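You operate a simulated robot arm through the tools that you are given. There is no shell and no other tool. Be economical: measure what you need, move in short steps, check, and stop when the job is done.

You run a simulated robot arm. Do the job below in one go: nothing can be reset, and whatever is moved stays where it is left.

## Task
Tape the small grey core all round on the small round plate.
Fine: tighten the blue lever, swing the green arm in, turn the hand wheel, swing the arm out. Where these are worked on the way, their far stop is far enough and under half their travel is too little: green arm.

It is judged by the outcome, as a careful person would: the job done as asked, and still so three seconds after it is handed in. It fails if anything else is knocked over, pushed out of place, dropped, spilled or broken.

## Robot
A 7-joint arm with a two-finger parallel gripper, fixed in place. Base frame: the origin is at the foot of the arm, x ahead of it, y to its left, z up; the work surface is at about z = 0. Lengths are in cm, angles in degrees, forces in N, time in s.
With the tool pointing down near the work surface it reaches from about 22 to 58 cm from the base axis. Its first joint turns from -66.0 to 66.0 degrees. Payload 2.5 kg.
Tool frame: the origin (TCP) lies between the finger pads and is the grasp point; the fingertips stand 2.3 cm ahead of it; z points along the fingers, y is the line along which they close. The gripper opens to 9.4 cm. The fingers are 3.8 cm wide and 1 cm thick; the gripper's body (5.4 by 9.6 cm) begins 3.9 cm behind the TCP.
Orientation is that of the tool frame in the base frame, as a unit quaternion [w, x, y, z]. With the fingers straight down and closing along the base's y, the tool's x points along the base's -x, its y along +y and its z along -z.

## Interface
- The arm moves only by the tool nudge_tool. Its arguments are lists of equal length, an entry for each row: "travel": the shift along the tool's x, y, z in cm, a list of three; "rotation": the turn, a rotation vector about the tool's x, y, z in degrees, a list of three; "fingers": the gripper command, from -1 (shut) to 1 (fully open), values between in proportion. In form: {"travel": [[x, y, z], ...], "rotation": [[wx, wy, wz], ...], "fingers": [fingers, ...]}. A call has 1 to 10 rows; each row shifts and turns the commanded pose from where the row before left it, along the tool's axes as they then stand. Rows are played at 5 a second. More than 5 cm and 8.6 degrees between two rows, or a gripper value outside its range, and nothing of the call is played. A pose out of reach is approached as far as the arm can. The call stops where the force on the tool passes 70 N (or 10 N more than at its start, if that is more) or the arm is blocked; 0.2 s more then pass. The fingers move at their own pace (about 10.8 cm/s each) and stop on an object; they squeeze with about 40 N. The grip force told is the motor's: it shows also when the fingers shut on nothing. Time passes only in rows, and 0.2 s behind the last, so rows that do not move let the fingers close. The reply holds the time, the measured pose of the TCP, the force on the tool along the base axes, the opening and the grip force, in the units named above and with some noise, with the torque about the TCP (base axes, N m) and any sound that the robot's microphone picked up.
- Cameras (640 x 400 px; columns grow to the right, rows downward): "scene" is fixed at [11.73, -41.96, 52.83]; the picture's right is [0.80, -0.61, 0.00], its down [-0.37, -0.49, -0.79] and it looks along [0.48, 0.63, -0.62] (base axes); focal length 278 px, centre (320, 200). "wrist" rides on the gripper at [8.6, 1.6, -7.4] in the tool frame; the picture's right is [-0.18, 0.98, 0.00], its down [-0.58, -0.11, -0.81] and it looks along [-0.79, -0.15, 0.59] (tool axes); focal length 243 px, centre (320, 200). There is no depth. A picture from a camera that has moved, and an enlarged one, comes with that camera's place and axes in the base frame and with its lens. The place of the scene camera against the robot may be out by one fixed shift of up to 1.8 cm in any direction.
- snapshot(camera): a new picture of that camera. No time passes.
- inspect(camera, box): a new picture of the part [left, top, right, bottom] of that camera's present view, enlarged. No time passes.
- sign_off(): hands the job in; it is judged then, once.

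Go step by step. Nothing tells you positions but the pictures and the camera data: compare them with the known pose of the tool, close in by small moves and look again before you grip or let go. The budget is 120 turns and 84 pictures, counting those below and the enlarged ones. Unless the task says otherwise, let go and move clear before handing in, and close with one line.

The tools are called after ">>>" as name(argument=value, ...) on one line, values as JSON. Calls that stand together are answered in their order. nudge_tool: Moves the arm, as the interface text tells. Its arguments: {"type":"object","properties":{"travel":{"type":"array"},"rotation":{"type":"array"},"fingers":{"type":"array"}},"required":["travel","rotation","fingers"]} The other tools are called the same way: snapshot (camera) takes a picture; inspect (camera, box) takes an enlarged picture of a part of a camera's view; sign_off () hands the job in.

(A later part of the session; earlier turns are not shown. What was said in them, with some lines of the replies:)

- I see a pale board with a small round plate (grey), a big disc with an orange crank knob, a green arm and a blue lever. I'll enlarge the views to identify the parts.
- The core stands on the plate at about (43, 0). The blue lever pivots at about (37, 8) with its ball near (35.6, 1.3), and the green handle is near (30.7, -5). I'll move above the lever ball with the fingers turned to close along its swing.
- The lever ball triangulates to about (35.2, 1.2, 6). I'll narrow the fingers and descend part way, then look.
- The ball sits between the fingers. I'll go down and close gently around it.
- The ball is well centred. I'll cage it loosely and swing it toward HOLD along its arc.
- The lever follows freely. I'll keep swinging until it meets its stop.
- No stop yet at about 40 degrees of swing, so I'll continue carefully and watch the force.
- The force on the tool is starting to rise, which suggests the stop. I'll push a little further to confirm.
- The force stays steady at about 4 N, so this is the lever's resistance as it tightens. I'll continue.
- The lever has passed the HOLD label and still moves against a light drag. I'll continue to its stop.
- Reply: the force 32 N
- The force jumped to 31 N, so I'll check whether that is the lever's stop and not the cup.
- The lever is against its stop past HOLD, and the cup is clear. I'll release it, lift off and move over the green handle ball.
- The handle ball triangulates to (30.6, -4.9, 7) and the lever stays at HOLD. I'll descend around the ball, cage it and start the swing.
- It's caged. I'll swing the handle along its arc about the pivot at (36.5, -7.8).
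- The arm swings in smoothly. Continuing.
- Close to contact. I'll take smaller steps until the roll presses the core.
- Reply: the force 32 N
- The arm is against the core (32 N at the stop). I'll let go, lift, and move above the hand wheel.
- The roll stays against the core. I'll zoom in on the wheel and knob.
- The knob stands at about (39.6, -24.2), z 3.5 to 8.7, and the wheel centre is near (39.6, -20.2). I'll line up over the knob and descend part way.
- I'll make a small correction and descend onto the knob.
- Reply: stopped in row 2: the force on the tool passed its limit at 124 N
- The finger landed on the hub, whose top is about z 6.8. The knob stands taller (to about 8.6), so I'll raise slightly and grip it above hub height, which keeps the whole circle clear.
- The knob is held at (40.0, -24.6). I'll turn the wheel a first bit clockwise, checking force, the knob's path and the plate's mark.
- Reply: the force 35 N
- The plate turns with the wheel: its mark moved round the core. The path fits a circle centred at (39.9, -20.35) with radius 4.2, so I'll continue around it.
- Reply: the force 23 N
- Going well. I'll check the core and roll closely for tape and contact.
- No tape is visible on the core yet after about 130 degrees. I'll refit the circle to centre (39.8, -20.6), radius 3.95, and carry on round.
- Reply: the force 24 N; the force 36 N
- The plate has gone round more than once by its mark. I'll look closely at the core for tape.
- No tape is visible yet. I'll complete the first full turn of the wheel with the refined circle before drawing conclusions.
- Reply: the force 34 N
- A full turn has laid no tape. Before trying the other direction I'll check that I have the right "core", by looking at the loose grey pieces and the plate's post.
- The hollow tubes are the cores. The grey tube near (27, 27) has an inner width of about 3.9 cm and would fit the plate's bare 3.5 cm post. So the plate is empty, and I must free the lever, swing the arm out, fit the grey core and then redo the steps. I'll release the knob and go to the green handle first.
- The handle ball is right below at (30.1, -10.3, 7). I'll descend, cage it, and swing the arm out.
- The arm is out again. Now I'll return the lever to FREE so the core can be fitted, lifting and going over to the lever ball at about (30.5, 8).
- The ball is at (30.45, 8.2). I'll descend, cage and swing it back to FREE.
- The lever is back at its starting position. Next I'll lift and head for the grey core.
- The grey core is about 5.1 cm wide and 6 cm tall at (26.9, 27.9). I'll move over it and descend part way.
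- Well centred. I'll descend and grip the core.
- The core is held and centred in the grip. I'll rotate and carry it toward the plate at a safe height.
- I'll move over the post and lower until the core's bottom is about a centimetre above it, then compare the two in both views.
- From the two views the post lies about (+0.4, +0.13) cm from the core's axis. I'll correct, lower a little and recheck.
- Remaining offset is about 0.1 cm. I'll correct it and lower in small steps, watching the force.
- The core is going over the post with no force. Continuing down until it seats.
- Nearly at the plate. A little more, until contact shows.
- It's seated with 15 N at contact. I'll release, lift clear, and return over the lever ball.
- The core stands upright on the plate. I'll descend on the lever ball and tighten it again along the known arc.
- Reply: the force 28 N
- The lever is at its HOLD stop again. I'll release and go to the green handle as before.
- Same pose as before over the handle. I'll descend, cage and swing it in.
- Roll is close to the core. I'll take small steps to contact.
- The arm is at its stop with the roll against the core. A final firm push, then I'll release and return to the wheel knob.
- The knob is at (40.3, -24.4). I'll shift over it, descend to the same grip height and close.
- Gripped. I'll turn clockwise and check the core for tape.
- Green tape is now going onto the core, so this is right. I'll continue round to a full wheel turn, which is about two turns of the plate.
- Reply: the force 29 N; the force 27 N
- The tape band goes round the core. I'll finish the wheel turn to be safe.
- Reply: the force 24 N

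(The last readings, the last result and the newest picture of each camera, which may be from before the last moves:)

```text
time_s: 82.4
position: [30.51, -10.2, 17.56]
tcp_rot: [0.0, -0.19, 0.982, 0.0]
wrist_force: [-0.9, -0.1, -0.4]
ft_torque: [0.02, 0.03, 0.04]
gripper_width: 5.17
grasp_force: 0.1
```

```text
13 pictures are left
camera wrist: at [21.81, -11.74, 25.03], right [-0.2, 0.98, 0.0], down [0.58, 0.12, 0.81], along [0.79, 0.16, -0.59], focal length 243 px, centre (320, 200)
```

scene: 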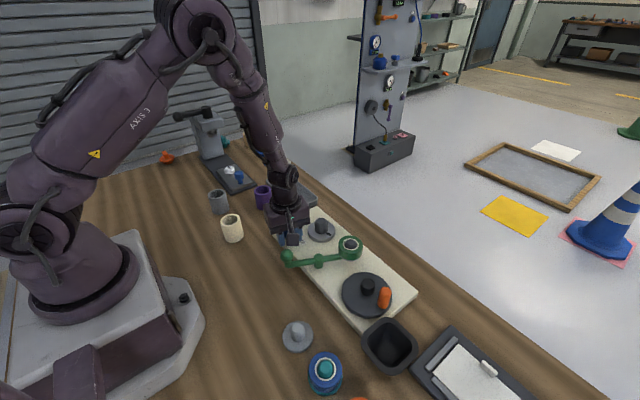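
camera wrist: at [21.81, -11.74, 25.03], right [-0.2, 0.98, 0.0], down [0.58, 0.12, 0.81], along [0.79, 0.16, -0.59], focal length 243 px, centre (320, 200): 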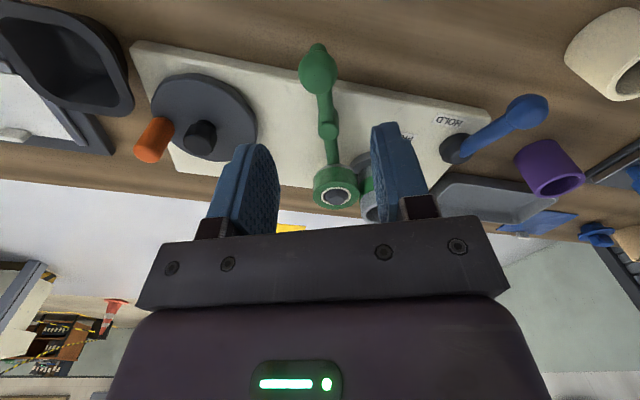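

Handle ball is at (30.1, -10.2). I'll descend, cage it and swing the arm out.

>>> nudge_tool(travel=[[0.35, 0, 3.6], [0, 0, 3.6], [0, 0, 3.5], [0, 0, 0], [0, 0, 0], [0, 0.92, 0], [0, 0.92, 0], [0, 0.92, 0], [0, 0, 0]], rotation=[[0, 0, 0], [0, 0, 0], [0, 0, 0], [0, 0, 0], [0, 0, 4], [0, 0, 8], [0, 0, 8], [0, 0, 8], [0, 0, 0]], fingers=[0.1, 0.1, 0.1, -0.36, -0.36, -0.36, -0.36, -0.36, -0.36])

>>> nudge_tool(travel=[[0, 0.92, 0], [0, 0.92, 0], [0, 0.92, 0], [0, 0.4, 0], [0, 0, 0]], rotation=[[0, 0, 8], [0, 0, 8], [0, 0, 8], [0, 0, 3], [0, 0, 0]], fingers=[-0.36, -0.36, -0.36, -0.36, -0.36])

>>> inspect(camera="scene", box=[250, 180, 430, 300])

```text
time_s: 84.4
position: [29.58, -7.59, 6.88]
tcp_rot: [-0.001, 0.055, 0.998, 0.0]
wrist_force: [0.1, 0.4, 0.6]
ft_torque: [0.01, 0.0, 0.02]
gripper_width: 2.99
grasp_force: 0.1
```

```text
time_s: 85.6
position: [30.7, -4.68, 6.88]
tcp_rot: [-0.001, 0.288, 0.958, -0.002]
wrist_force: [-1.4, -9.3, -0.4]
ft_torque: [0.01, -0.05, 0.03]
gripper_width: 3.4
grasp_force: 4.5
```

```text
3.33 times, centred on (340, 240) of scene
camera zoom: at [11.73, -41.96, 52.83], right [0.8, -0.61, 0.0], down [-0.37, -0.49, -0.79], along [0.48, 0.63, -0.62], focal length 926 px, centre (253, 67)
```

zoom: 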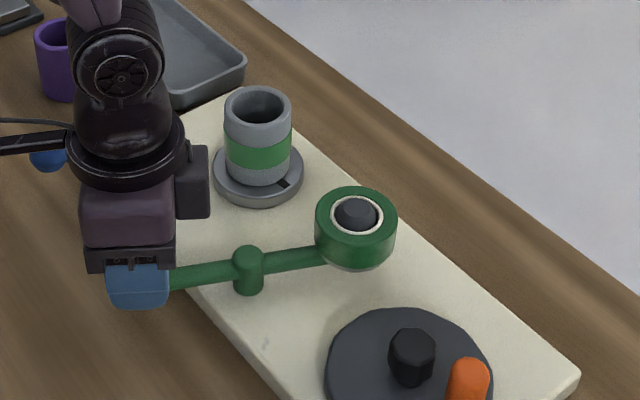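

The arm is out at its stop and the core is banded. I'll release, lift clear and check everything.

>>> nudge_tool(travel=[[0, -0.3, 0], [0, 0, -4], [0, 0, -4], [0, 0, -4], [0, 0, 0]], rotation=[[0, 0, 0], [0, 0, 0], [0, 0, 0], [0, 0, 0], [0, 0, 0]], fingers=[0.1, 0.1, 0.1, 0.1, 0.1])

>>> snapshot(camera="scene")

>>> snapshot(camera="wrist")

```text
time_s: 86.8
position: [30.38, -4.92, 19.11]
tcp_rot: [0.0, 0.286, 0.958, 0.0]
wrist_force: [-0.2, -0.2, 0.6]
ft_torque: [0.0, -0.02, 0.01]
gripper_width: 5.16
grasp_force: 0.0
```

```text
11 pictures are left
```

scene: 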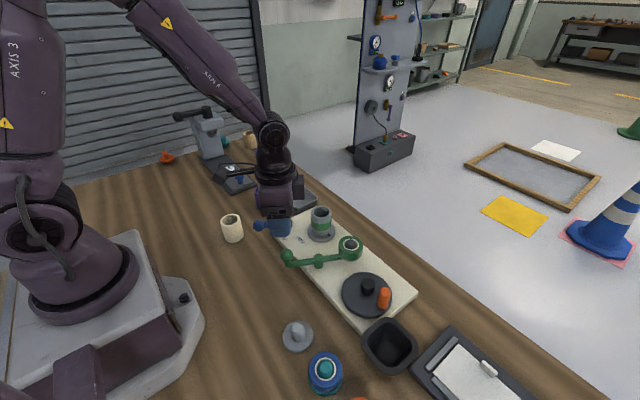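

```text
10 pictures are left
camera wrist: at [23.92, 1.33, 26.41], right [0.69, 0.72, 0.0], down [0.43, -0.41, 0.81], along [0.58, -0.56, -0.59], focal length 243 px, centre (320, 200)
```

wrist: 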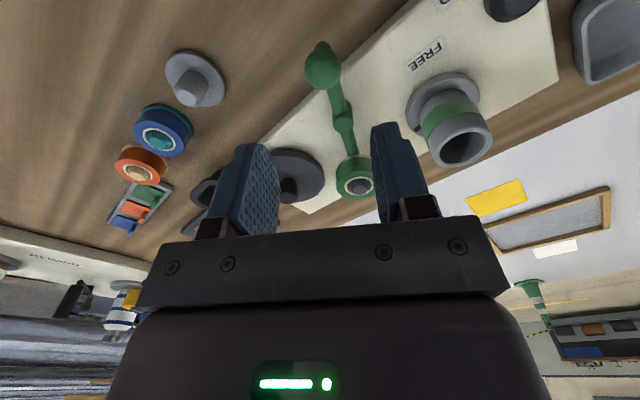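

The tape band shows on both visible sides of the core, which stands on the plate after about two plate turns. The lever is at HOLD, the arm is out, and nothing else has been moved, so I'll hand in.

>>> sign_off()

```text
The job is handed in.
```

The small grey core is on the small round plate with green tape wound round it. I couldn't see its far side, but the plate made about two full turns. The blue lever is tight at HOLD and the green arm is swung back out.
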